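You operate a simulated robot arm through the tools that you are given. There is no shell and no other tool. Be economical: measure what you need, move in short steps, check, and stop when the job is done.

You run a simulated two-armed robot. Do the job below in one go: nothing can be reset, and whatever is moved stays where it is left.

TASK
On the top of the bench marked fittings, fold the blue cloth in half and then in half again.

It is judged by the outcome, as a careful person would: the job done as asked, and still so three seconds after it is handed in. It fails if anything else is knocked over, pushed out of place, dropped, spilled or broken. Flat cloth is picked up by pressing the open fingertips on it (5 to 10 N) and closing them slowly along it; thin cloth reads only 2 to 8 mm in the jaws.

THE ROBOT
Two 6-joint arms with two-finger parallel grippers on one trunk, on a base that drives. Base frame: it is fixed to the floor where the robot stands at the start and does not move with it; the origin is under the middle of the robot, x ahead of it, y to its left, z up; the surface under the hand at the start is at about z = 0.8. Lengths are in m, angles in rad, forces in N, time in s.
The left shoulder is at the start at [-0.077, 0.177, 0.832], the right one opposite. With the tool pointing down near the work surface each hand reaches from about 0.1 to 0.72 m from the robot's upright axis, wherever it stands, measured 20 degrees to its own side. Places, roughly: top of the bench marked fittings [0.5, 0.2, 0.8]. Payload 1.57 kg a hand.
The TCP of each hand is the grasp point between the finger pads, 0.03 m short of the fingertips. In the tool frame z runs along the fingers and y along their closing line. Largest opening 0.08 m; finger width 0.017, thickness 0.012; the body of the gripper, 0.04 by 0.082 m, starts 0.08 m behind the TCP.
Orientation is that of the tool frame in the base frame, as [roll, pitch, yaw] about the fixed x, y, z axes, in that order (R = Rz(yaw) Ry(pitch) Rx(roll)). With the fingers straight down and closing along the base's y, the tool's x points along the base's -x, its y along +y and its z along -z.

THE INTERFACE
- The arms move only by the tool move_arm. It takes "left_targets", "right_targets" or both (then of equal length, played together; a hand with none holds still); each is a list of rows, each a list of 7 numbers: the shift along the tool's x, y, z in units of 150 mm (1.0 is 150 mm), then the turn, a rotation vector about the tool's x, y, z in units of 60 degrees (1.0 is 60 degrees), then the closure, from 0 (fully open) to 1 (shut). In form: [[tx, ty, tz, wx, wy, wz, grip], ...]. A call has 1 to 10 rows; each row is the pose to reach, as a shift and turn from the pose commanded when the call began, along the tool's axes at that moment. A call with a number of a shift or a turn outside -1 to 1 is refused whole. Rows are played at 5 a second. More than 0.05 m and 0.15 rad between two rows, or a gripper value outside its range, and nothing of the call is played. Where a pose cannot be reached the arm comes as near as it can. A force on the tool above 40 N (or 10 N above the force at the start of the call, whichever is more), or a blocked arm, ends the call early, and 0.2 s more pass. Each finger travels about 0.072 m/s and halts on what it meets, pressing with about 34 N; the grip force reading is that of the motor and also rises with nothing between the fingers. The clock runs only during rows and for 0.2 s after the last one: add rows that repeat a pose to give the fingers time. The reply holds the time, the measured pose of the TCP, the force on the tool along the base axes, the opening and the grip force, in the units named above and with some noise, with the torque about the TCP (base axes, N m) and any sound that the robot's microphone picked up, and new pictures: "show" is both (left out), scene, wrist or none (wrist: the cameras of the hands that moved).
- Cameras (640 x 400 px; columns grow to the right, rows downward): "scene" is now at [0.0206, -0.0036, 1.5458]; the picture's right is [-0.10, -0.99, 0.00], its down [-0.84, 0.09, -0.54] and it looks along [0.53, -0.06, -0.84] (base axes); focal length 283 px, centre (320, 200). "left" rides on the left gripper at [0.072, 0.007, -0.122] in its tool frame; the picture's right is [-0.09, 1.00, 0.00], its down [-0.84, -0.08, -0.54] and it looks along [-0.54, -0.05, 0.84] (tool axes); focal length 238 px, centre (320, 200). "right" rides on the right gripper at [0.072, -0.007, -0.122] in its tool frame; the picture's right is [0.09, 1.00, 0.00], its down [-0.84, 0.08, -0.54] and it looks along [-0.54, 0.05, 0.84] (tool axes); focal length 238 px, centre (320, 200). There is no depth. A picture from a camera that has moved, and an enlarged one, comes with that camera's place and axes in the base frame and with its lens. The place of the scene camera against the robot may be out by one fixed shift of up to 0.012 m in any direction.
- lift_body(by): slides the trunk up (or, below 0, down) by that many m; the arms and the scene camera ride with it, the base frame stays. It gives what a move gives, with no picture.
- base_move(legs): drives the robot by 1 to 6 legs, each [ahead, left, turn to the left] in m, m and rad, along the robot's own axes; the way and the turn of a leg run together, so that a leg with both is an arc; at most 1.5 m and 3.142 rad a leg. The arms and the cameras ride along, it lands a little off, and it stops where it bumps. It gives what a move gives, and a new picture of the scene camera.
- turn_head(pan, tilt): turns the head with the scene camera to pan (to the left, within 2.496 rad either way) and tilt (down, from -0.506 to 1.204), counted from straight ahead of the robot. It gives what a move gives, and a new picture of the scene camera.
- enlarge(camera, box): a new picture of the part [left, top, right, bottom] of that camera's present view, enlarged. No time passes.
- close_job(): hands the job in; it is judged then, once.

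Work in short steps. Places have to be worked out from the pictures, the camera data and where the tool is seen: move nearer, look again, correct. Check each grasp and each placing, and mend what went wrong. You have 120 turns and 260 pictures in all, those below and enlarged ones among them. Open the grippers and draw the arms clear of the work before you hand the job in, unless the task says otherwise; then end with one line.

The tools are called after ">>>" as a command line: name --argument value ..., lists and objects as JSON in quotes. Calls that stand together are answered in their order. move_arm: Moves the arms, as the interface text tells. Its arguments: {"type":"object","properties":{"left_targets":{"type":"array","items":{"type":"array","items":{"type":"number"}}},"right_targets":{"type":"array","items":{"type":"array","items":{"type":"number"}}},"show":{"type":"string","enum":["both","scene","wrist","none"]}},"required":[]} The other tools are called the same way: lift_body (by) slides the trunk up or down; base_move (legs) drives the base; turn_head (pan, tilt) turns the head that bears the scene camera; enlarge (camera, box) takes an enlarged picture of a part of a camera's view; close_job () hands the job in.

At the start:

```text
clock: 0.0
left_tool_pos: [0.4067, 0.3521, 0.9737]
left_orientation: [-3.142, 0.0, -3.141]
left_wrist_force: [0.2, -0.8, 0.0]
left_wrist_torque: [-0.01, 0.01, -0.03]
left_width: 0.0802
left_finger_force: 0.1
right_tool_pos: [0.4754, 0.0299, 1.0188]
right_orientation: [-3.14, 0.001, -3.141]
right_wrist_force: [-0.3, 0.3, -1.0]
right_wrist_torque: [0.02, 0.0, 0.0]
right_width: 0.0799
right_finger_force: 0.2
trunk travel left (down, up): [-0.275, 0.053]
robot x, y, heading: [0.0031, -0.0022, 0.001]
head pan, tilt: [-0.105, 1.005]
```

scene: 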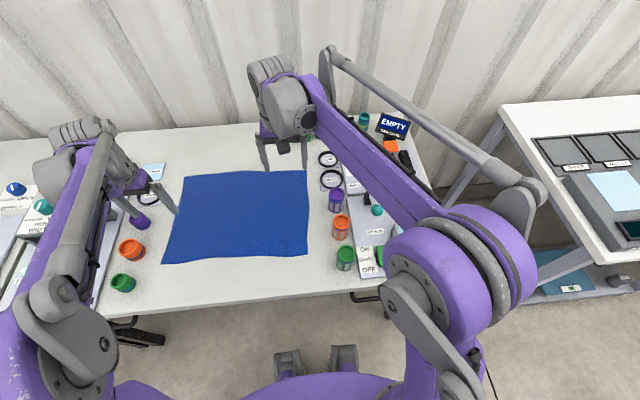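
right: 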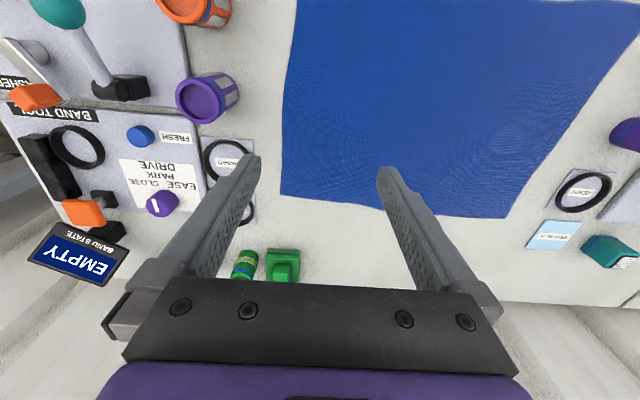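
left: 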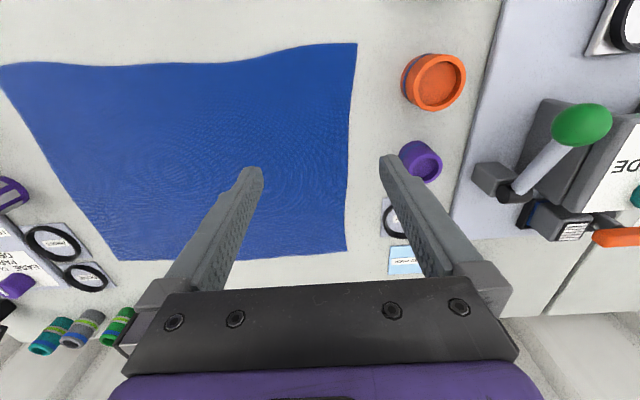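

I place the cloth at about x 0.31–0.62, y −0.02–0.39. Its centre is left of the robot, so I'll look down at the floor to see whether I can drive a little to the left.

>>> turn_head --pan 0.3 --tilt 1.2

>>> enlarge --camera "scene" --box '[80, 40, 480, 290]'

```text
clock: 0.9
left_tool_pos: [0.4068, 0.35, 0.9729]
left_orientation: [3.141, 0.001, 3.141]
left_wrist_force: [-0.4, -0.1, 0.4]
left_wrist_torque: [-0.04, 0.0, 0.03]
left_width: 0.0801
left_finger_force: 0.1
right_tool_pos: [0.4763, 0.0301, 1.0197]
right_orientation: [3.141, -0.001, -3.14]
right_wrist_force: [0.5, 0.1, -0.6]
right_wrist_torque: [0.0, -0.01, 0.0]
right_width: 0.0799
right_finger_force: 0.1
trunk travel left (down, up): [-0.275, 0.053]
robot x, y, heading: [-0.0015, -0.0022, -0.006]
head pan, tilt: [0.3, 1.201]
camera scene: at [0.0051, 0.0202, 1.5336], right [0.29, -0.96, 0.0], down [-0.89, -0.27, -0.36], along [0.35, 0.11, -0.93], focal length 283 px, centre (320, 200)
```

scene: 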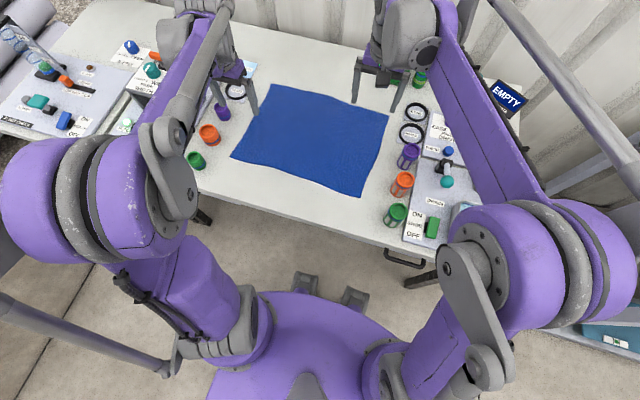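

```text
1.60 times, centred on (280, 165) of scene
camera zoom: at [0.0051, 0.0202, 1.5336], right [0.29, -0.96, 0.0], down [-0.89, -0.27, -0.36], along [0.35, 0.11, -0.93], focal length 453 px, centre (384, 256)
```

zoom: 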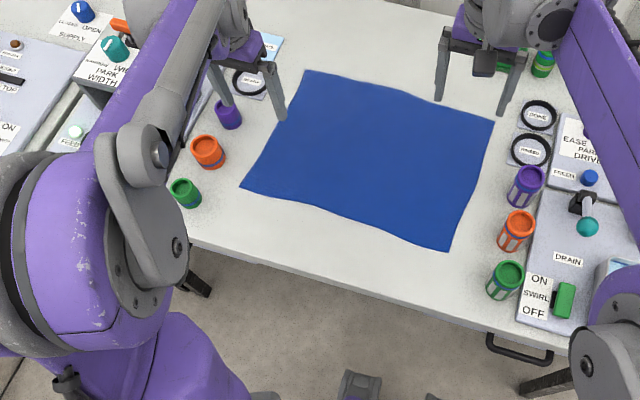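

The floor ahead looks clear, but there is a grey tube at the lower left. I'll look left to see whether it is an obstacle before driving.

>>> turn_head --pan 1.2 --tilt 0.9

```text
clock: 2.1
left_tool_pos: [0.407, 0.3499, 0.9734]
left_orientation: [3.141, 0.001, -3.141]
left_wrist_force: [0.7, -0.5, -0.1]
left_wrist_torque: [-0.01, 0.03, -0.02]
left_width: 0.0799
left_finger_force: 0.1
right_tool_pos: [0.4769, 0.03, 1.0179]
right_orientation: [3.14, 0.001, 3.142]
right_wrist_force: [-0.2, 0.5, 0.5]
right_wrist_torque: [0.01, 0.02, 0.02]
right_width: 0.08
right_finger_force: 0.0
trunk travel left (down, up): [-0.275, 0.053]
robot x, y, heading: [-0.0019, -0.0014, -0.002]
head pan, tilt: [1.201, 0.901]
camera scene: at [-0.021, 0.0741, 1.5534], right [0.93, -0.36, 0.0], down [-0.28, -0.73, -0.62], along [0.23, 0.58, -0.78], focal length 283 px, centre (320, 200)
```

scene: 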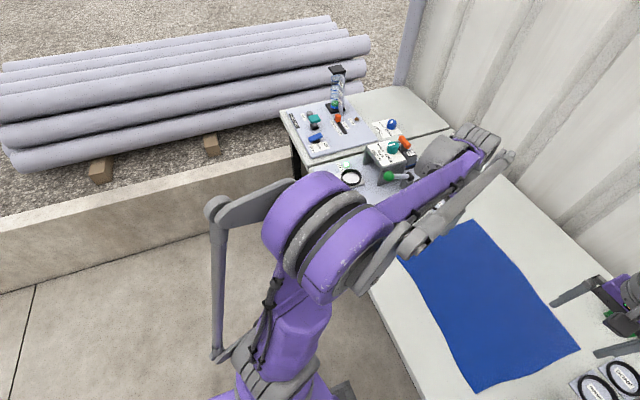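

The tube belongs to the arm and the floor on the left is clear. I'll first bring the left hand inward and slightly up, so it stays clear of the levers while driving left.

>>> move_arm --left_targets '[[0, -0.25, -0.1, 0, 0, 0, 0], [0, -0.5, -0.2, 0, 0, 0, 0], [0, -0.7, -0.3, 0, 0, 0, 0]]' --show "none"

>>> base_move --legs '[[0, 0.15, 0]]'

>>> turn_head --pan 0.0 --tilt 1.0

```text
clock: 2.9
left_tool_pos: [0.4071, 0.2452, 1.0195]
left_orientation: [-3.141, 0.001, 3.14]
left_wrist_force: [-0.2, -0.5, 0.1]
left_wrist_torque: [-0.01, -0.02, 0.0]
left_width: 0.08
left_finger_force: 0.1
right_tool_pos: [0.4762, 0.0288, 1.019]
right_orientation: [3.141, -0.001, -3.141]
right_wrist_force: [0.0, 0.0, -0.1]
right_wrist_torque: [0.03, -0.04, 0.03]
right_width: 0.0798
right_finger_force: 0.1
trunk travel left (down, up): [-0.275, 0.053]
robot x, y, heading: [0.0032, -0.0006, -0.001]
head pan, tilt: [1.201, 0.901]
```

```text
clock: 4.8
left_tool_pos: [0.4071, 0.3961, 1.0194]
left_orientation: [-3.141, 0.0, -3.14]
left_wrist_force: [-0.1, -0.8, -0.2]
left_wrist_torque: [-0.01, -0.02, 0.0]
left_width: 0.0799
left_finger_force: 0.1
right_tool_pos: [0.4781, 0.1815, 1.019]
right_orientation: [3.141, 0.0, -3.14]
right_wrist_force: [0.9, -1.2, -0.6]
right_wrist_torque: [-0.01, 0.01, 0.0]
right_width: 0.0801
right_finger_force: 0.1
trunk travel left (down, up): [-0.275, 0.053]
robot x, y, heading: [-0.005, 0.1547, 0.0]
head pan, tilt: [1.201, 0.901]
camera scene: at [-0.0213, 0.2249, 1.5534], right [0.93, -0.36, 0.0], down [-0.28, -0.73, -0.62], along [0.22, 0.58, -0.78], focal length 283 px, centre (320, 200)
```

scene: 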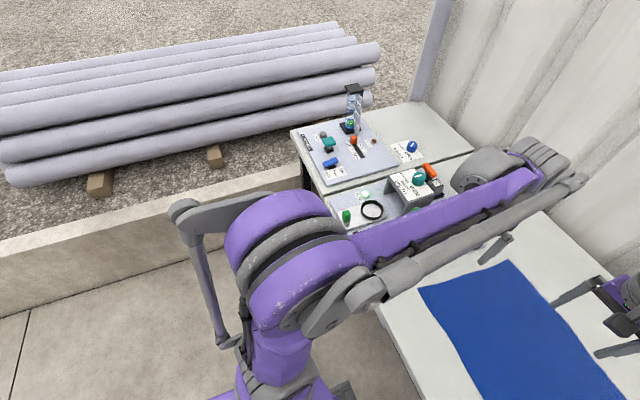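

```text
clock: 6.2
left_tool_pos: [0.406, 0.3965, 1.0199]
left_orientation: [-3.142, 0.001, -3.139]
left_wrist_force: [-0.2, -0.2, 0.0]
left_wrist_torque: [0.0, 0.02, -0.02]
left_width: 0.0799
left_finger_force: 0.0
right_tool_pos: [0.4771, 0.18, 1.019]
right_orientation: [-3.141, -0.001, -3.141]
right_wrist_force: [0.7, 0.1, 0.9]
right_wrist_torque: [0.01, -0.01, -0.03]
right_width: 0.0799
right_finger_force: 0.0
trunk travel left (down, up): [-0.275, 0.053]
robot x, y, heading: [-0.0017, 0.1496, 0.002]
head pan, tilt: [0.0, 1.0]
camera scene: at [0.0212, 0.1545, 1.5462], right [0.0, -1.0, 0.0], down [-0.84, 0.0, -0.54], along [0.54, 0.0, -0.84], focal length 283 px, centre (320, 200)
```

scene: 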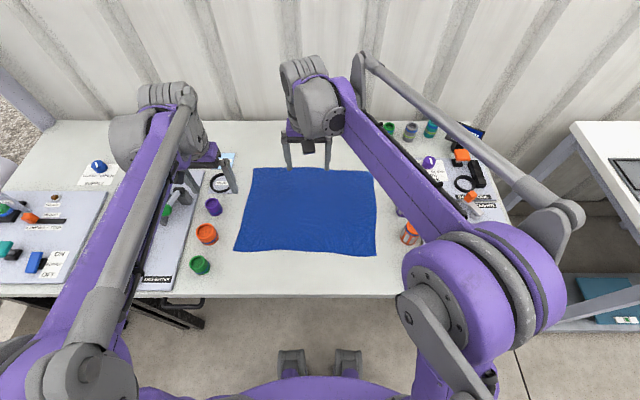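

The cloth corners are now about TL (.63,.38), TR (.616,−.027), BR (.319,.00) and BL (.331,.397). I'll bring both half-open hands above the near corners for a close look.

>>> move_arm --left_targets '[[0.062, -0.035, 0.16, 0, 0, 0, 0.5], [0.124, -0.07, 0.33, 0, 0, 0, 0.5], [0.187, -0.105, 0.5, 0, 0, 0, 0.5], [0.249, -0.14, 0.66, 0, 0, 0, 0.5], [0.311, -0.175, 0.83, 0, 0, 0, 0.5], [0.373, -0.21, 0.98, 0, 0, 0, 0.5]]' --right_targets '[[0.155, -0.161, 0.16, 0, 0, 0, 0.5], [0.311, -0.322, 0.33, 0, 0, 0, 0.5], [0.467, -0.483, 0.5, 0, 0, 0, 0.5], [0.622, -0.645, 0.66, 0, 0, 0, 0.5], [0.778, -0.806, 0.83, 0, 0, 0, 0.5], [0.933, -0.967, 0.98, 0, 0, 0, 0.5]]'

```text
clock: 7.6
left_tool_pos: [0.3507, 0.3636, 0.8736]
left_orientation: [-3.141, -0.002, -3.141]
left_wrist_force: [-0.4, 0.5, -0.2]
left_wrist_torque: [0.0, -0.03, 0.01]
left_width: 0.04
left_finger_force: 0.1
right_tool_pos: [0.3355, 0.0344, 0.868]
right_orientation: [-3.141, 0.0, -3.14]
right_wrist_force: [0.1, -0.5, -1.1]
right_wrist_torque: [0.01, 0.0, -0.02]
right_width: 0.0401
right_finger_force: 0.1
trunk travel left (down, up): [-0.275, 0.053]
robot x, y, heading: [-0.0003, 0.156, 0.003]
head pan, tilt: [0.0, 1.0]
camera scene: at [0.0206, 0.1539, 1.5462], right [0.0, -1.0, 0.0], down [-0.84, 0.0, -0.54], along [0.54, 0.0, -0.84], focal length 283 px, centre (320, 200)
camera right: at [0.2652, 0.0273, 0.9907], right [-0.09, 1.0, 0.0], down [0.84, 0.08, 0.54], along [0.54, 0.05, -0.84], focal length 238 px, centre (320, 200)
camera left: at [0.2797, 0.3698, 0.9944], right [0.09, 1.0, 0.0], down [0.84, -0.08, 0.54], along [0.54, -0.05, -0.84], focal length 238 px, centre (320, 200)
```

scene: 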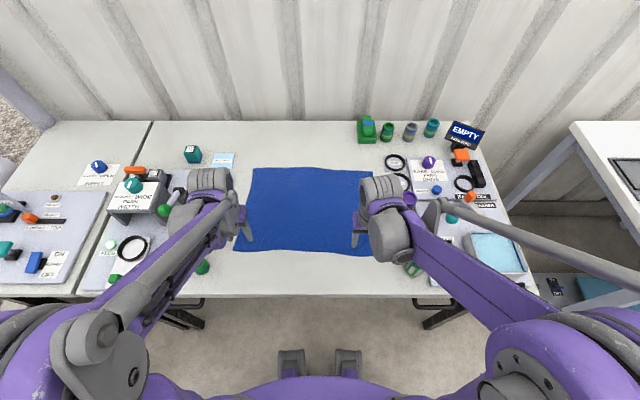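
right: 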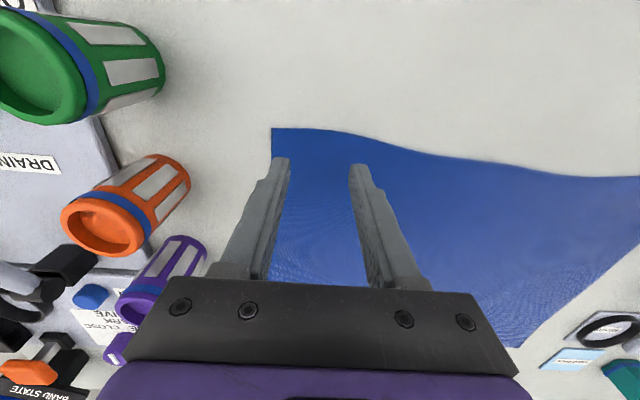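
left: 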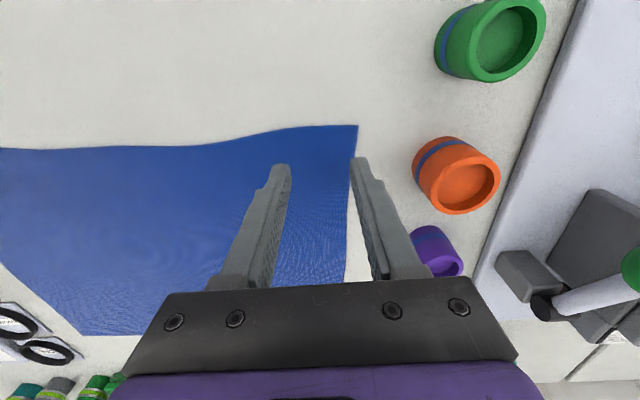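

Left corner measures (.336,.396) and right corner (.323,−.006), so both hands sit just inside the corners. I'll descend to a few mm above the cloth with small x corrections.

>>> move_arm --left_targets '[[-0.02, -0.01, 0.1, 0, 0, 0, 0.5], [-0.04, -0.02, 0.2, 0, 0, 0, 0.5], [-0.04, -0.02, 0.27, 0, 0, 0, 0.5]]' --right_targets '[[-0.02, 0, 0.1, 0, 0, 0, 0.5], [-0.04, 0, 0.18, 0, 0, 0, 0.5], [-0.04, 0, 0.235, 0, 0, 0, 0.5]]' --show "wrist"

```text
clock: 8.4
left_tool_pos: [0.3573, 0.3619, 0.8319]
left_orientation: [3.141, 0.0, -3.14]
left_wrist_force: [0.0, 0.8, 0.7]
left_wrist_torque: [0.03, 0.02, 0.0]
left_width: 0.04
left_finger_force: 0.1
right_tool_pos: [0.3421, 0.0355, 0.8345]
right_orientation: [-3.14, -0.001, -3.14]
right_wrist_force: [-0.7, 0.6, -0.3]
right_wrist_torque: [-0.01, 0.01, -0.01]
right_width: 0.04
right_finger_force: 0.1
trunk travel left (down, up): [-0.275, 0.053]
robot x, y, heading: [0.0026, 0.1495, 0.002]
head pan, tilt: [0.0, 1.0]
camera right: at [0.2714, 0.0284, 0.9574], right [-0.09, 1.0, 0.0], down [0.84, 0.08, 0.54], along [0.54, 0.05, -0.84], focal length 238 px, centre (320, 200)
camera left: at [0.2858, 0.3679, 0.9533], right [0.09, 1.0, 0.0], down [0.84, -0.08, 0.54], along [0.54, -0.05, -0.84], focal length 238 px, centre (320, 200)
```

right: 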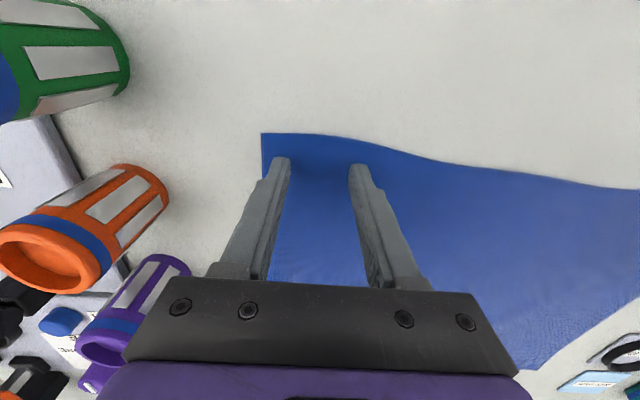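
left: 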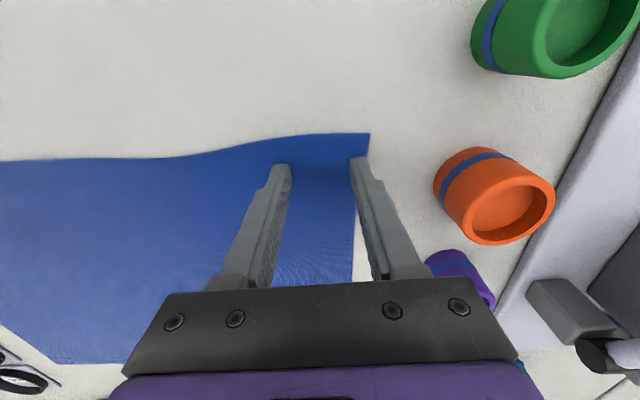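

Both pairs of tips sit just above the cloth and inside the edges. I'll press down gently in small steps.

>>> move_arm --left_targets '[[0, -0.015, 0.0, 0, 0, 0, 0.5], [0, -0.02, 0.01, 0, 0, 0, 0.5], [0, -0.02, 0.02, 0, 0, 0, 0.5]]' --right_targets '[[0, 0, 0.01, 0, 0, 0, 0.5], [0, 0, 0.02, 0, 0, 0, 0.5], [0, 0, 0.035, 0, 0, 0, 0.5]]' --show "none"

```text
clock: 9.2
left_tool_pos: [0.3563, 0.3597, 0.8321]
left_orientation: [3.137, 0.001, -3.138]
left_wrist_force: [0.7, 2.6, 30.6]
left_wrist_torque: [-0.26, 0.05, -0.01]
left_width: 0.0399
left_finger_force: 0.1
right_tool_pos: [0.3421, 0.036, 0.8332]
right_orientation: [3.141, 0.003, -3.138]
right_wrist_force: [-0.2, -0.3, -0.4]
right_wrist_torque: [-0.01, -0.05, 0.01]
right_width: 0.0401
right_finger_force: 0.1
trunk travel left (down, up): [-0.275, 0.053]
robot x, y, heading: [0.0008, 0.1513, 0.001]
head pan, tilt: [0.0, 1.0]
stopped in row 3 (left hand): the force on the tool passed its limit at 46 N (the readings are from after the stop); the commanded pose is now the measured one
```

The left hand pressed too hard and the right has not touched yet. I'll ease the left up about 1.5 mm and lower the right about 1 mm.

>>> move_arm --left_targets '[[0, 0, -0.008, 0, 0, 0, 0.5], [0, 0, -0.008, 0, 0, 0, 0.5]]' --right_targets '[[0, 0, 0.004, 0, 0, 0, 0.5], [0, 0, 0.008, 0, 0, 0, 0.5]]' --show "none"

```text
clock: 9.8
left_tool_pos: [0.3561, 0.3588, 0.8317]
left_orientation: [3.14, 0.003, -3.14]
left_wrist_force: [1.1, -0.2, 2.6]
left_wrist_torque: [0.01, 0.0, 0.01]
left_width: 0.0398
left_finger_force: 0.0
right_tool_pos: [0.3426, 0.0352, 0.8308]
right_orientation: [-3.142, 0.003, -3.14]
right_wrist_force: [0.4, -1.9, 25.7]
right_wrist_torque: [-0.09, 0.09, 0.0]
right_width: 0.0401
right_finger_force: 0.1
trunk travel left (down, up): [-0.275, 0.053]
robot x, y, heading: [0.0032, 0.1523, 0.002]
head pan, tilt: [0.0, 1.0]
```

Now left reads 2.6 N and right 26 N. I'll fine-adjust both by fractions of a mm and check.

>>> move_arm --left_targets '[[0, 0, 0.002, 0, 0, 0, 0.5], [0, 0, 0.002, 0, 0, 0, 0.5]]' --right_targets '[[0, 0, -0.006, 0, 0, 0, 0.5], [0, 0, -0.006, 0, 0, 0, 0.5]]' --show "none"

```text
clock: 10.4
left_tool_pos: [0.3565, 0.3588, 0.8309]
left_orientation: [3.141, 0.003, -3.14]
left_wrist_force: [-0.4, 0.8, 10.3]
left_wrist_torque: [-0.01, 0.03, 0.01]
left_width: 0.0395
left_finger_force: 0.0
right_tool_pos: [0.3422, 0.0369, 0.8323]
right_orientation: [-3.141, 0.001, -3.139]
right_wrist_force: [0.3, 0.1, 4.1]
right_wrist_torque: [-0.05, -0.01, 0.0]
right_width: 0.04
right_finger_force: 0.0
trunk travel left (down, up): [-0.275, 0.053]
robot x, y, heading: [-0.0008, 0.1519, 0.009]
head pan, tilt: [0.0, 1.0]
```

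Left is at 10 N and right at 4 N. I'll adjust both slightly, then close the fingers slowly.

>>> move_arm --left_targets '[[0, 0, 0, 0, 0, 0, 0.55], [0, 0, 0, 0, 0, 0, 0.6], [0, 0, 0, 0, 0, 0, 0.67], [0, 0, 0, 0, 0, 0, 0.74], [0, 0, 0, 0, 0, 0, 0.81], [0, 0, 0, 0, 0, 0, 0.88], [0, 0, 0, 0, 0, 0, 0.95], [0, 0, 0, 0, 0, 0, 1], [0, 0, 0, 0, 0, 0, 1]]' --right_targets '[[0, 0, 0.0015, 0, 0, 0, 0.55], [0, 0, 0.0015, 0, 0, 0, 0.6], [0, 0, 0.0015, 0, 0, 0, 0.67], [0, 0, 0.0015, 0, 0, 0, 0.74], [0, 0, 0.0015, 0, 0, 0, 0.81], [0, 0, 0.0015, 0, 0, 0, 0.88], [0, 0, 0.0015, 0, 0, 0, 0.95], [0, 0, 0.0015, 0, 0, 0, 1], [0, 0, 0.0015, 0, 0, 0, 1]]' --show "wrist"

```text
clock: 12.4
left_tool_pos: [0.3559, 0.3606, 0.8311]
left_orientation: [3.139, 0.001, -3.14]
left_wrist_force: [0.3, -1.6, 8.4]
left_wrist_torque: [-0.05, -0.01, 0.03]
left_width: 0.0024
left_finger_force: 23.2
right_tool_pos: [0.342, 0.0355, 0.8325]
right_orientation: [3.141, 0.002, -3.141]
right_wrist_force: [-0.6, 0.3, 2.1]
right_wrist_torque: [-0.01, 0.0, -0.01]
right_width: 0.0001
right_finger_force: 20.8
trunk travel left (down, up): [-0.275, 0.053]
robot x, y, heading: [0.0013, 0.1511, 0.002]
head pan, tilt: [0.0, 1.0]
camera right: at [0.2707, 0.0285, 0.9544], right [-0.09, 1.0, 0.0], down [0.84, 0.08, 0.54], along [0.54, 0.05, -0.84], focal length 238 px, centre (320, 200)
camera left: at [0.2847, 0.3653, 0.9526], right [0.09, 1.0, 0.0], down [0.84, -0.08, 0.54], along [0.54, -0.05, -0.84], focal length 238 px, centre (320, 200)
```

right: 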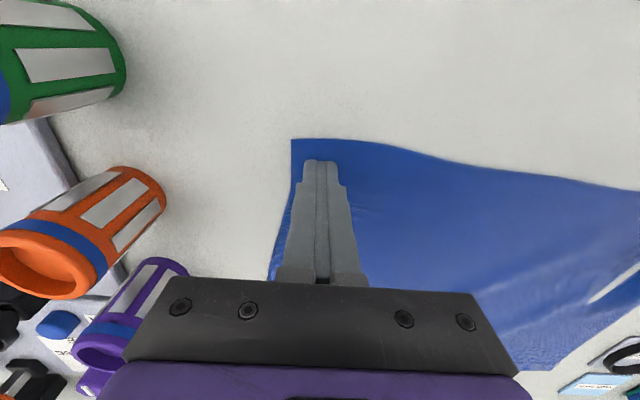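
left: 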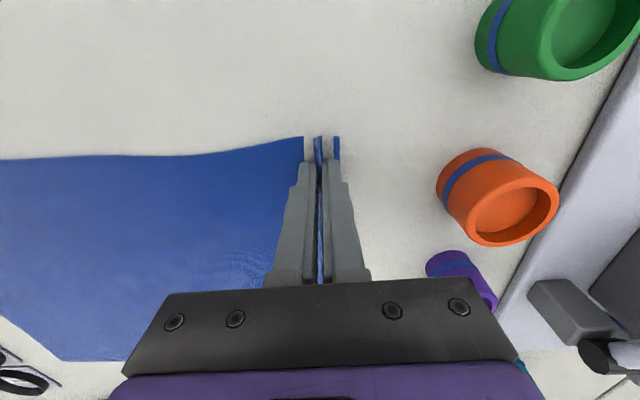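

The left hand holds a ridge of cloth (2.4 mm), but the right one missed. I'll lift the right slightly, reopen it, shift 15 mm inward and come back to contact.

>>> move_arm --right_targets '[[0, 0, -0.07, 0, 0, 0, 1], [0, 0.1, -0.07, 0, 0, 0, 0.7], [0, 0.1, -0.07, 0, 0, 0, 0.5], [0, 0.1, -0.03, 0, 0, 0, 0.5], [0, 0.1, -0.01, 0, 0, 0, 0.5], [0, 0.1, 0.002, 0, 0, 0, 0.5], [0, 0.1, 0.005, 0, 0, 0, 0.5], [0, 0.1, 0.005, 0, 0, 0, 0.5]]' --show "wrist"

```text
clock: 14.2
left_tool_pos: [0.3562, 0.3593, 0.8313]
left_orientation: [3.14, 0.004, -3.138]
left_wrist_force: [0.6, -2.0, 5.4]
left_wrist_torque: [-0.07, -0.03, 0.03]
left_width: 0.0024
left_finger_force: 24.4
right_tool_pos: [0.3418, 0.0519, 0.832]
right_orientation: [-3.141, 0.002, -3.14]
right_wrist_force: [0.6, 1.2, 12.9]
right_wrist_torque: [-0.02, 0.01, 0.03]
right_width: 0.0396
right_finger_force: 0.0
trunk travel left (down, up): [-0.275, 0.053]
robot x, y, heading: [-0.0029, 0.1495, 0.006]
head pan, tilt: [0.0, 1.0]
camera right: at [0.2703, 0.044, 0.9539], right [-0.09, 1.0, 0.0], down [0.84, 0.08, 0.54], along [0.54, 0.05, -0.84], focal length 238 px, centre (320, 200)
```

right: 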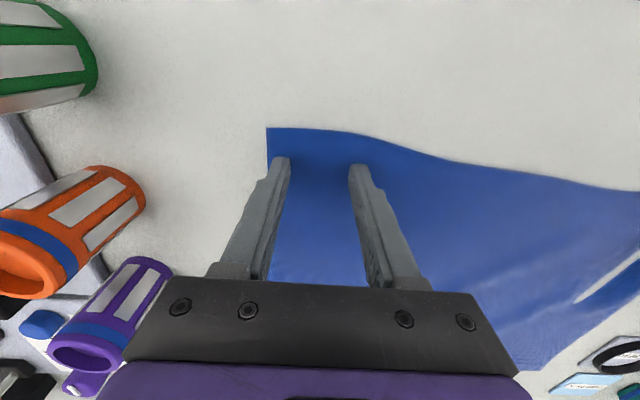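

Right contact is good at 13 N with both fingertips on the cloth. I'll close slowly while keeping that pressure.

>>> move_arm --right_targets '[[0, 0, 0, 0, 0, 0, 0.55], [0, 0, 0, 0, 0, 0, 0.6], [0, 0, 0, 0, 0, 0, 0.67], [0, 0, 0, 0, 0, 0, 0.74], [0, 0, 0, 0, 0, 0, 0.81], [0, 0, 0, 0, 0, 0, 0.88], [0, 0, 0, 0, 0, 0, 0.95], [0, 0, 0, 0, 0, 0, 1], [0, 0, 0, 0, 0, 0, 1]]' --show "wrist"

```text
clock: 16.2
left_tool_pos: [0.3547, 0.3598, 0.8319]
left_orientation: [3.142, 0.002, -3.141]
left_wrist_force: [-0.2, -9.6, 4.5]
left_wrist_torque: [-0.33, 0.0, -0.05]
left_width: 0.0028
left_finger_force: 23.6
right_tool_pos: [0.3408, 0.0528, 0.8318]
right_orientation: [3.14, 0.003, -3.139]
right_wrist_force: [-0.7, 10.9, 16.3]
right_wrist_torque: [0.33, 0.03, 0.0]
right_width: 0.0023
right_finger_force: 23.6
trunk travel left (down, up): [-0.275, 0.053]
robot x, y, heading: [0.0013, 0.1481, 0.001]
head pan, tilt: [0.0, 1.0]
camera right: at [0.2699, 0.0443, 0.9539], right [-0.09, 1.0, 0.0], down [0.84, 0.08, 0.54], along [0.54, 0.05, -0.84], focal length 238 px, centre (320, 200)
```

right: 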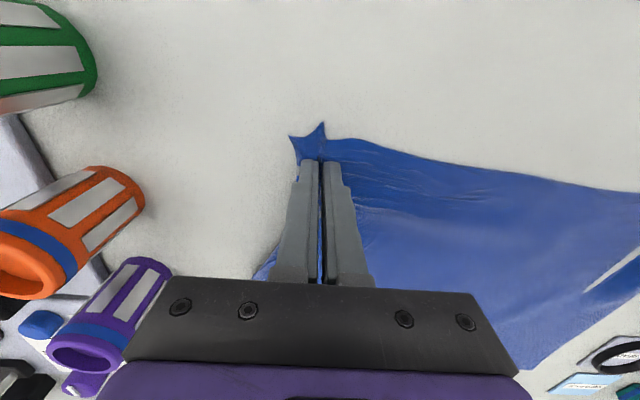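

Both hands hold cloth with some tension between them. I'll carry the near edge up and forward in an arc, easing the tension slightly, to halfway.

>>> move_arm --left_targets '[[0, 0, -0.1, 0, 0, 0, 1], [-0.027, 0, -0.267, 0, 0, 0, 1], [-0.1, -0.01, -0.433, 0, 0, 0, 1], [-0.213, -0.025, -0.567, 0, 0, 0, 1], [-0.353, -0.04, -0.667, 0, 0, 0, 1], [-0.513, -0.055, -0.747, 0, 0, 0, 1], [-0.667, -0.07, -0.8, 0, 0, 0, 1], [-0.833, -0.087, -0.8, 0, 0, 0, 1]]' --right_targets '[[0, 0.02, -0.1, 0, 0, 0, 1], [-0.027, 0.03, -0.267, 0, 0, 0, 1], [-0.1, 0.02, -0.433, 0, 0, 0, 1], [-0.213, 0.005, -0.567, 0, 0, 0, 1], [-0.353, -0.01, -0.667, 0, 0, 0, 1], [-0.513, -0.025, -0.747, 0, 0, 0, 1], [-0.667, -0.04, -0.8, 0, 0, 0, 1], [-0.833, -0.057, -0.8, 0, 0, 0, 1]]'

```text
clock: 18.0
left_tool_pos: [0.4787, 0.3473, 0.9494]
left_orientation: [3.141, -0.001, -3.141]
left_wrist_force: [-0.5, -7.3, 1.1]
left_wrist_torque: [-0.22, 0.0, -0.07]
left_width: 0.0027
left_finger_force: 23.9
right_tool_pos: [0.4693, 0.0402, 0.9482]
right_orientation: [3.139, -0.001, -3.138]
right_wrist_force: [0.7, 6.4, -0.3]
right_wrist_torque: [0.19, 0.02, 0.06]
right_width: 0.0026
right_finger_force: 23.2
trunk travel left (down, up): [-0.275, 0.053]
robot x, y, heading: [0.0016, 0.1536, 0.002]
head pan, tilt: [0.0, 1.0]
camera scene: at [0.0234, 0.1545, 1.5462], right [0.0, -1.0, 0.0], down [-0.84, 0.0, -0.54], along [0.54, 0.0, -0.84], focal length 283 px, centre (320, 200)
camera right: at [0.3979, 0.0337, 1.0708], right [-0.09, 1.0, 0.0], down [0.84, 0.08, 0.54], along [0.54, 0.05, -0.84], focal length 238 px, centre (320, 200)
camera left: at [0.408, 0.3527, 1.0707], right [0.09, 1.0, 0.0], down [0.84, -0.08, 0.54], along [0.54, -0.05, -0.84], focal length 238 px, centre (320, 200)
```

scene: 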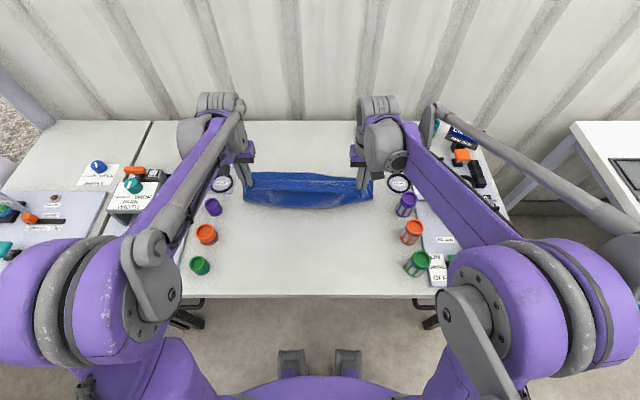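
right: 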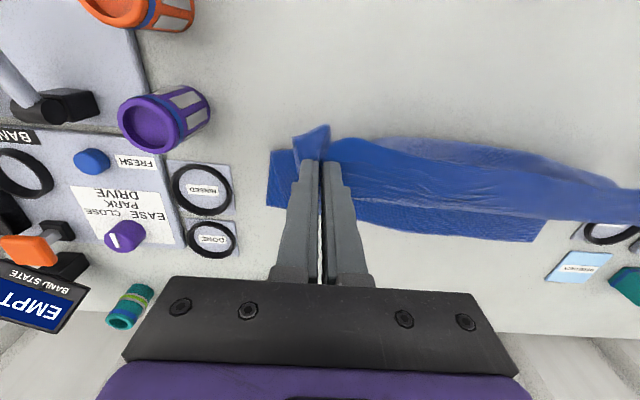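
left: 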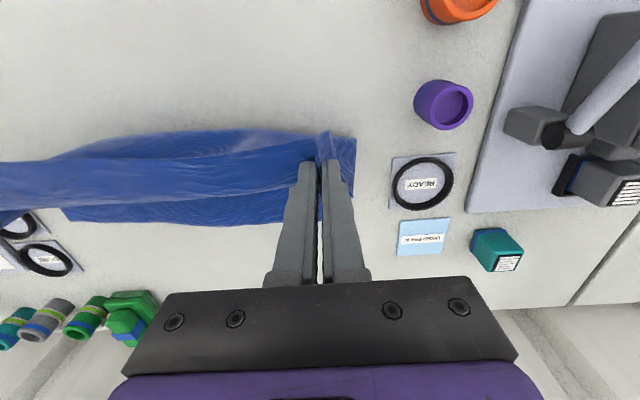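

Half way, though the far edge seems to have shifted slightly toward me. I'll enlarge the view to locate the far corners before placing.

>>> enlarge --camera "scene" --box '[210, 140, 410, 265]'

```text
3.20 times, centred on (310, 202) of scene
camera zoom: at [0.0234, 0.1545, 1.5462], right [0.0, -1.0, 0.0], down [-0.84, 0.0, -0.54], along [0.54, 0.0, -0.84], focal length 906 px, centre (352, 192)
```

zoom: 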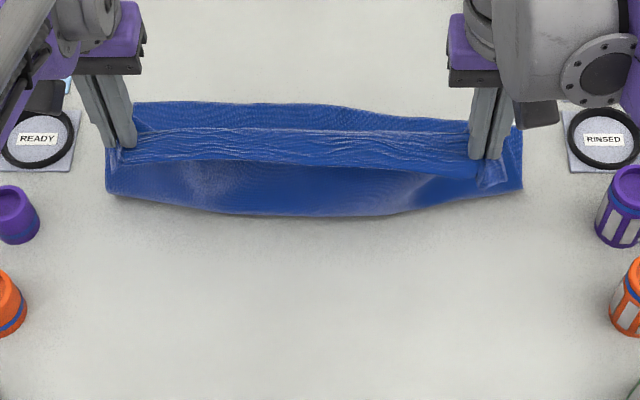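

The far edge runs from about (.613,.382) to (.583,−.018). I'll lower the held edge just inside it: left hold to x≈.594, right hold to x≈.566.

>>> move_arm --left_targets '[[-0.2, 0, 0.033, 0, 0, 0, 1], [-0.4, 0, 0.133, 0, 0, 0, 1], [-0.567, 0, 0.3, 0, 0, 0, 1], [-0.667, 0, 0.467, 0, 0, 0, 1], [-0.733, 0, 0.633, 0, 0, 0, 1], [-0.767, 0, 0.73, 0, 0, 0, 1]]' --right_targets '[[-0.169, 0.02, 0.033, 0, 0, 0, 1], [-0.337, 0.03, 0.133, 0, 0, 0, 1], [-0.478, 0.03, 0.3, 0, 0, 0, 1], [-0.562, 0.03, 0.467, 0, 0, 0, 1], [-0.618, 0.03, 0.633, 0, 0, 0, 1], [-0.647, 0.03, 0.73, 0, 0, 0, 1]]'

>>> enlarge --camera "scene" --box '[210, 140, 410, 265]'

```text
clock: 19.4
left_tool_pos: [0.5967, 0.3484, 0.8434]
left_orientation: [3.141, 0.003, -3.139]
left_wrist_force: [0.0, -2.2, 5.6]
left_wrist_torque: [-0.16, -0.08, -0.03]
left_width: 0.0024
left_finger_force: 24.4
right_tool_pos: [0.5649, 0.0481, 0.8395]
right_orientation: [-3.14, -0.001, -3.14]
right_wrist_force: [0.3, 2.0, 1.3]
right_wrist_torque: [0.07, -0.03, 0.01]
right_width: 0.0022
right_finger_force: 23.9
trunk travel left (down, up): [-0.275, 0.053]
robot x, y, heading: [0.0017, 0.149, -0.001]
head pan, tilt: [0.0, 1.0]
camera scene: at [0.0206, 0.1543, 1.5464], right [0.0, -1.0, 0.0], down [-0.84, 0.0, -0.54], along [0.54, 0.0, -0.84], focal length 283 px, centre (320, 200)
camera right: at [0.4938, 0.0404, 0.9624], right [-0.09, 1.0, 0.0], down [0.84, 0.08, 0.54], along [0.54, 0.05, -0.84], focal length 238 px, centre (320, 200)
camera left: at [0.5245, 0.3531, 0.9642], right [0.09, 1.0, 0.0], down [0.84, -0.08, 0.54], along [0.54, -0.05, -0.84], focal length 238 px, centre (320, 200)
```

scene: 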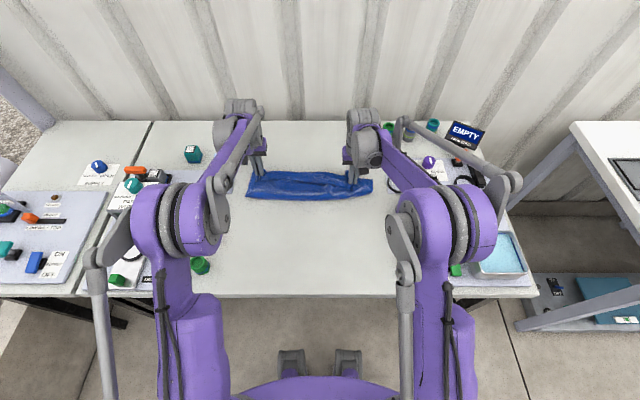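
right: 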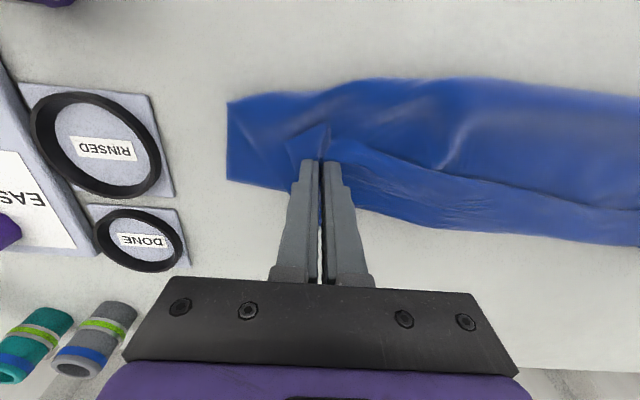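
left: 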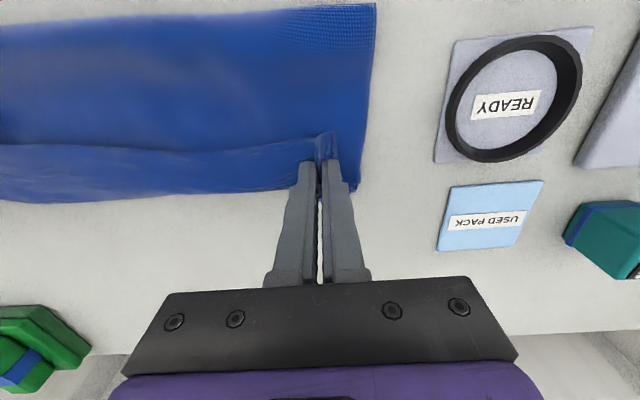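

```text
3.20 times, centred on (310, 202) of scene
camera zoom: at [0.0206, 0.1543, 1.5464], right [0.0, -1.0, 0.0], down [-0.84, 0.0, -0.54], along [0.54, 0.0, -0.84], focal length 906 px, centre (352, 192)
```

zoom: 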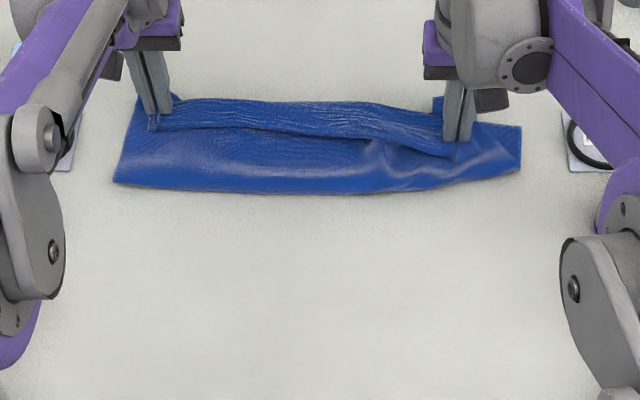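

The held edge is at the far edge, but the 20 mm margin beyond the grip may be turned back on top. I'll look closer before releasing.

>>> enlarge --camera "left" --box '[200, 80, 400, 205]'

>>> enlarge --camera "right" --box '[210, 60, 530, 260]'

```text
3.20 times, centred on (300, 142) of left
camera zoom: at [0.5245, 0.3531, 0.9642], right [0.09, 1.0, 0.0], down [0.84, -0.08, 0.54], along [0.54, -0.05, -0.84], focal length 763 px, centre (384, 384)
```

zoom: 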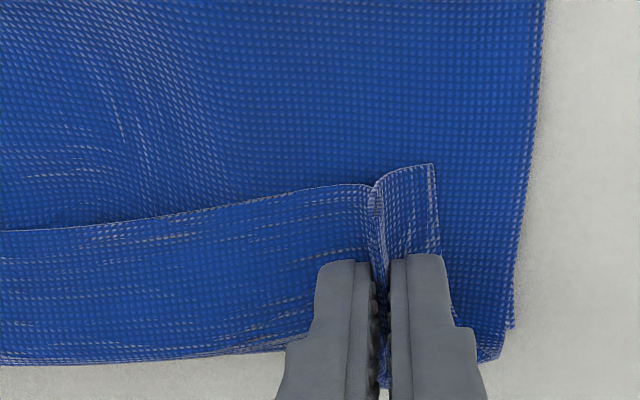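

```text
2.00 times, centred on (370, 160) of right
camera zoom: at [0.4938, 0.0404, 0.9624], right [-0.09, 1.0, 0.0], down [0.84, 0.08, 0.54], along [0.54, 0.05, -0.84], focal length 477 px, centre (220, 280)
```

zoom: 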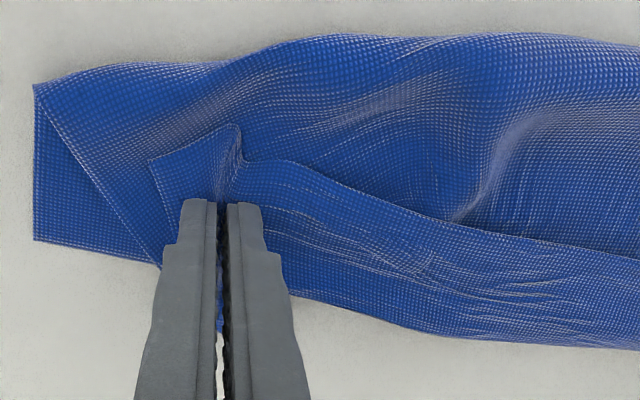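

Confirmed: the margin is folded back toward me. I'll release, lift clear, and see how it settles before sweeping the margin out.

>>> move_arm --left_targets '[[0, 0, 0, 0, 0, 0, 0.8], [0, 0, 0, 0, 0, 0, 0.6], [0, 0, 0, 0, 0, 0, 0.5], [0, 0, -0.1, 0, 0, 0, 0.5], [0, 0, -0.3, 0, 0, 0, 0.5], [0, 0, -0.6, 0, 0, 0, 0.5]]' --right_targets '[[0, 0, 0, 0, 0, 0, 0.8], [0, 0, 0, 0, 0, 0, 0.6], [0, 0, 0, 0, 0, 0, 0.5], [0, 0, -0.1, 0, 0, 0, 0.5], [0, 0, -0.3, 0, 0, 0, 0.5], [0, 0, -0.6, 0, 0, 0, 0.5]]' --show "wrist"

>>> enlarge --camera "scene" --box '[210, 140, 410, 265]'

```text
clock: 20.8
left_tool_pos: [0.5961, 0.3481, 0.9326]
left_orientation: [3.14, 0.0, -3.139]
left_wrist_force: [0.2, -1.0, 0.3]
left_wrist_torque: [0.02, 0.02, -0.01]
left_width: 0.0397
left_finger_force: 0.1
right_tool_pos: [0.5625, 0.0487, 0.9305]
right_orientation: [-3.141, 0.001, -3.14]
right_wrist_force: [0.5, -0.9, 0.6]
right_wrist_torque: [0.02, -0.02, -0.01]
right_width: 0.0399
right_finger_force: 0.1
trunk travel left (down, up): [-0.275, 0.053]
robot x, y, heading: [0.0019, 0.1512, 0.001]
head pan, tilt: [0.0, 1.0]
camera right: at [0.492, 0.0409, 1.0522], right [-0.09, 1.0, 0.0], down [0.84, 0.08, 0.54], along [0.54, 0.05, -0.84], focal length 238 px, centre (320, 200)
camera left: at [0.5252, 0.3532, 1.053], right [0.09, 1.0, 0.0], down [0.84, -0.08, 0.54], along [0.54, -0.05, -0.84], focal length 238 px, centre (320, 200)
```

right: 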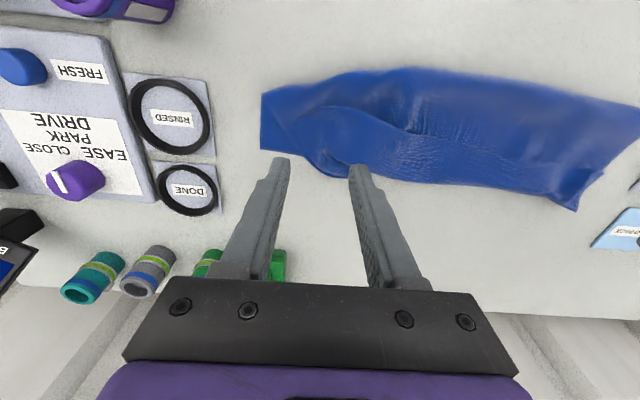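
left: 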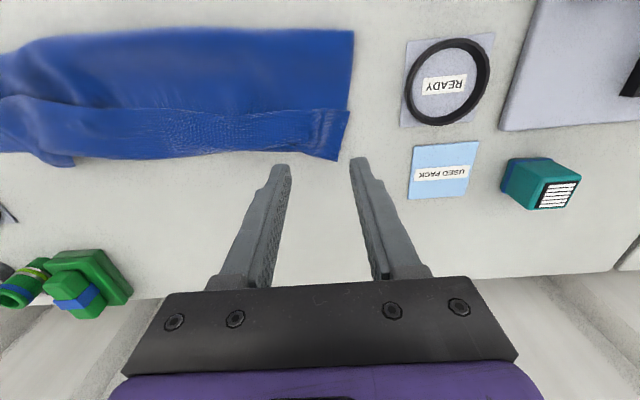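

```text
3.20 times, centred on (310, 202) of scene
camera zoom: at [0.0202, 0.1544, 1.5463], right [0.0, -1.0, 0.0], down [-0.84, 0.0, -0.54], along [0.54, 0.0, -0.84], focal length 906 px, centre (352, 192)
```

zoom: 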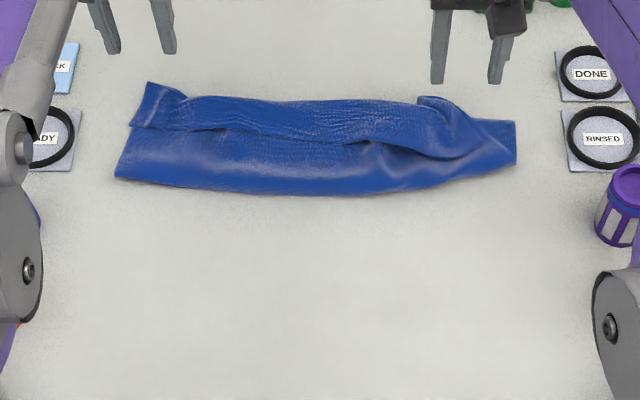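

It settled with the margin still turned back and wrinkled. I'll take closer looks to see which edge is the free one.

>>> enlarge --camera "left" --box '[0, 10, 360, 180]'

>>> enlarge --camera "right" --box '[250, 50, 640, 230]'

```text
1.78 times, centred on (180, 95) of left
camera zoom: at [0.5252, 0.3532, 1.053], right [0.09, 1.0, 0.0], down [0.84, -0.08, 0.54], along [0.54, -0.05, -0.84], focal length 424 px, centre (569, 387)
```

zoom: 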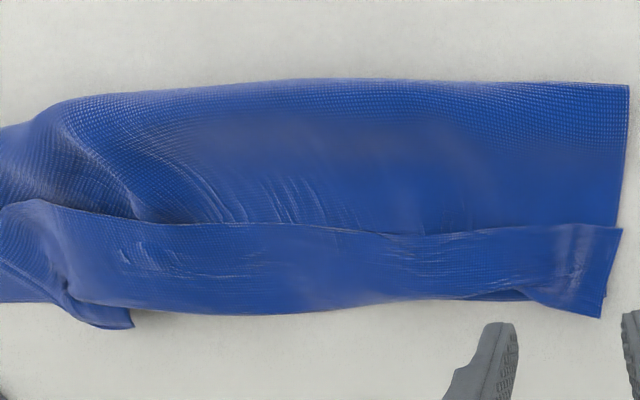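

```text
1.64 times, centred on (445, 140) of right
camera zoom: at [0.492, 0.0409, 1.0522], right [-0.09, 1.0, 0.0], down [0.84, 0.08, 0.54], along [0.54, 0.05, -0.84], focal length 391 px, centre (115, 298)
```

zoom: 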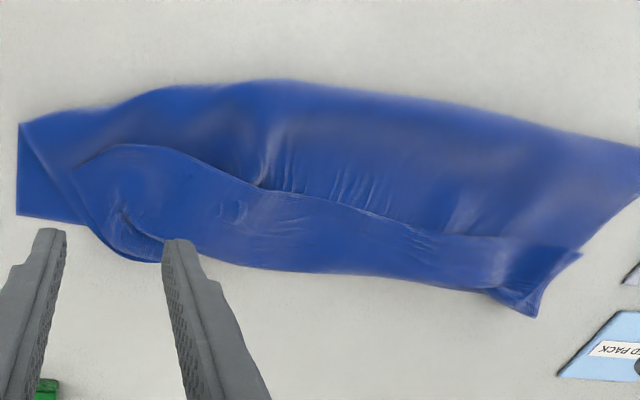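

The corners partly unrolled but about 5 cm of the free edge is still turned back. I'll pinch that free edge (left ≈(.588,.336), right ≈(.558,.09)) so I can re-lay it, and I'll hover just above first.

>>> move_arm --left_targets '[[0.02, -0.03, 0.2, 0, 0, 0, 0.62], [0.04, -0.06, 0.4, 0, 0, 0, 0.62], [0.053, -0.08, 0.56, 0, 0, 0, 0.62]]' --right_targets '[[0.01, 0.09, 0.2, 0, 0, 0, 0.62], [0.02, 0.18, 0.4, 0, 0, 0, 0.62], [0.03, 0.267, 0.54, 0, 0, 0, 0.62]]' --show "wrist"

```text
clock: 21.6
left_tool_pos: [0.5884, 0.3364, 0.8458]
left_orientation: [3.14, -0.001, -3.142]
left_wrist_force: [-0.3, 1.0, 0.9]
left_wrist_torque: [0.02, 0.02, 0.0]
left_width: 0.0302
left_finger_force: 0.1
right_tool_pos: [0.5579, 0.0858, 0.8516]
right_orientation: [3.141, 0.001, -3.139]
right_wrist_force: [1.0, 0.7, -0.8]
right_wrist_torque: [0.0, 0.01, 0.0]
right_width: 0.0305
right_finger_force: 0.1
trunk travel left (down, up): [-0.275, 0.053]
robot x, y, heading: [-0.0054, 0.1498, 0.002]
head pan, tilt: [0.0, 1.0]
camera right: at [0.4864, 0.0785, 0.9736], right [-0.09, 1.0, 0.0], down [0.84, 0.08, 0.54], along [0.54, 0.05, -0.84], focal length 238 px, centre (320, 200)
camera left: at [0.5172, 0.3423, 0.9665], right [0.09, 1.0, 0.0], down [0.84, -0.08, 0.54], along [0.54, -0.05, -0.84], focal length 238 px, centre (320, 200)
```

right: 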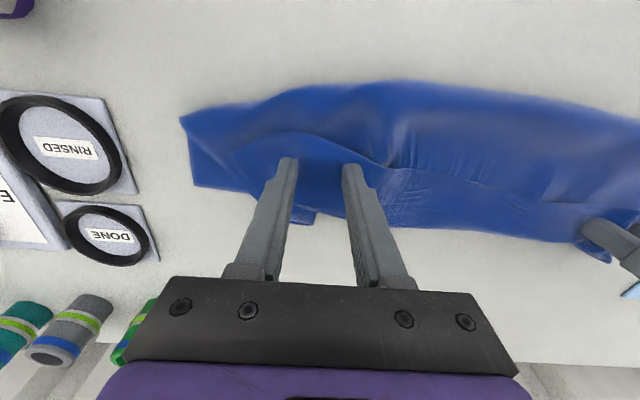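
left: 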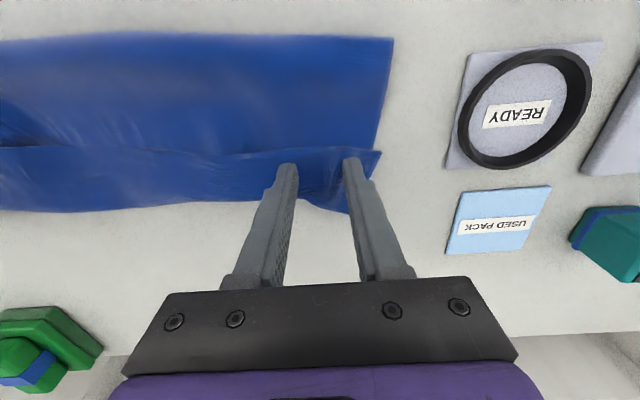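

Both tips are just inside the free edge. I'll lower them slowly to contact.

>>> move_arm --left_targets '[[0, 0, 0.015, 0, 0, 0, 0.62], [0, 0, 0.03, 0, 0, 0, 0.62], [0, 0, 0.045, 0, 0, 0, 0.62]]' --right_targets '[[0, 0, 0.03, 0, 0, 0, 0.62], [0, 0, 0.06, 0, 0, 0, 0.62], [0, 0, 0.08, 0, 0, 0, 0.62]]' --show "none"

```text
clock: 22.4
left_tool_pos: [0.5872, 0.3349, 0.8406]
left_orientation: [3.14, 0.002, -3.139]
left_wrist_force: [-0.1, -0.6, 0.3]
left_wrist_torque: [-0.02, -0.04, 0.02]
left_width: 0.0305
left_finger_force: 0.1
right_tool_pos: [0.5608, 0.0855, 0.838]
right_orientation: [3.141, 0.001, -3.141]
right_wrist_force: [-0.7, -0.8, 2.4]
right_wrist_torque: [0.0, -0.02, -0.04]
right_width: 0.0297
right_finger_force: 0.1
trunk travel left (down, up): [-0.275, 0.053]
robot x, y, heading: [0.0019, 0.1503, 0.006]
head pan, tilt: [0.0, 1.0]
```

The right is just touching and the left not yet. I'll continue with fine steps.

>>> move_arm --left_targets '[[0, 0, 0.01, 0, 0, 0, 0.62], [0, 0, 0.02, 0, 0, 0, 0.62], [0, 0, 0.025, 0, 0, 0, 0.62]]' --right_targets '[[0, 0, 0.004, 0, 0, 0, 0.62], [0, 0, 0.008, 0, 0, 0, 0.62], [0, 0, 0.008, 0, 0, 0, 0.62]]' --show "none"

```text
clock: 23.2
left_tool_pos: [0.589, 0.3354, 0.836]
left_orientation: [3.14, 0.001, -3.139]
left_wrist_force: [-0.2, 0.3, 0.9]
left_wrist_torque: [-0.03, 0.01, 0.0]
left_width: 0.0305
left_finger_force: 0.0
right_tool_pos: [0.5593, 0.0877, 0.8366]
right_orientation: [3.14, -0.001, -3.14]
right_wrist_force: [0.5, -0.4, 2.1]
right_wrist_torque: [0.03, -0.02, -0.01]
right_width: 0.0299
right_finger_force: 0.1
trunk travel left (down, up): [-0.275, 0.053]
robot x, y, heading: [0.0002, 0.1536, 0.0]
head pan, tilt: [0.0, 1.0]
```

>>> move_arm --left_targets '[[0, 0, 0.005, 0, 0, 0, 0.62], [0, 0, 0.01, 0, 0, 0, 0.62], [0, 0, 0.01, 0, 0, 0, 0.62]]' --right_targets '[[0, 0, 0.005, 0, 0, 0, 0.62], [0, 0, 0.01, 0, 0, 0, 0.62], [0, 0, 0.01, 0, 0, 0, 0.62]]' --show "none"

```text
clock: 24.0
left_tool_pos: [0.5884, 0.3356, 0.8352]
left_orientation: [3.14, 0.0, -3.139]
left_wrist_force: [-1.0, 0.6, 5.1]
left_wrist_torque: [-0.09, -0.02, 0.03]
left_width: 0.0301
left_finger_force: 0.1
right_tool_pos: [0.56, 0.0859, 0.8335]
right_orientation: [3.14, 0.0, -3.141]
right_wrist_force: [-0.4, -1.0, 4.2]
right_wrist_torque: [0.08, -0.03, -0.02]
right_width: 0.0297
right_finger_force: 0.0
trunk travel left (down, up): [-0.275, 0.053]
robot x, y, heading: [-0.0003, 0.1519, 0.006]
head pan, tilt: [0.0, 1.0]
```

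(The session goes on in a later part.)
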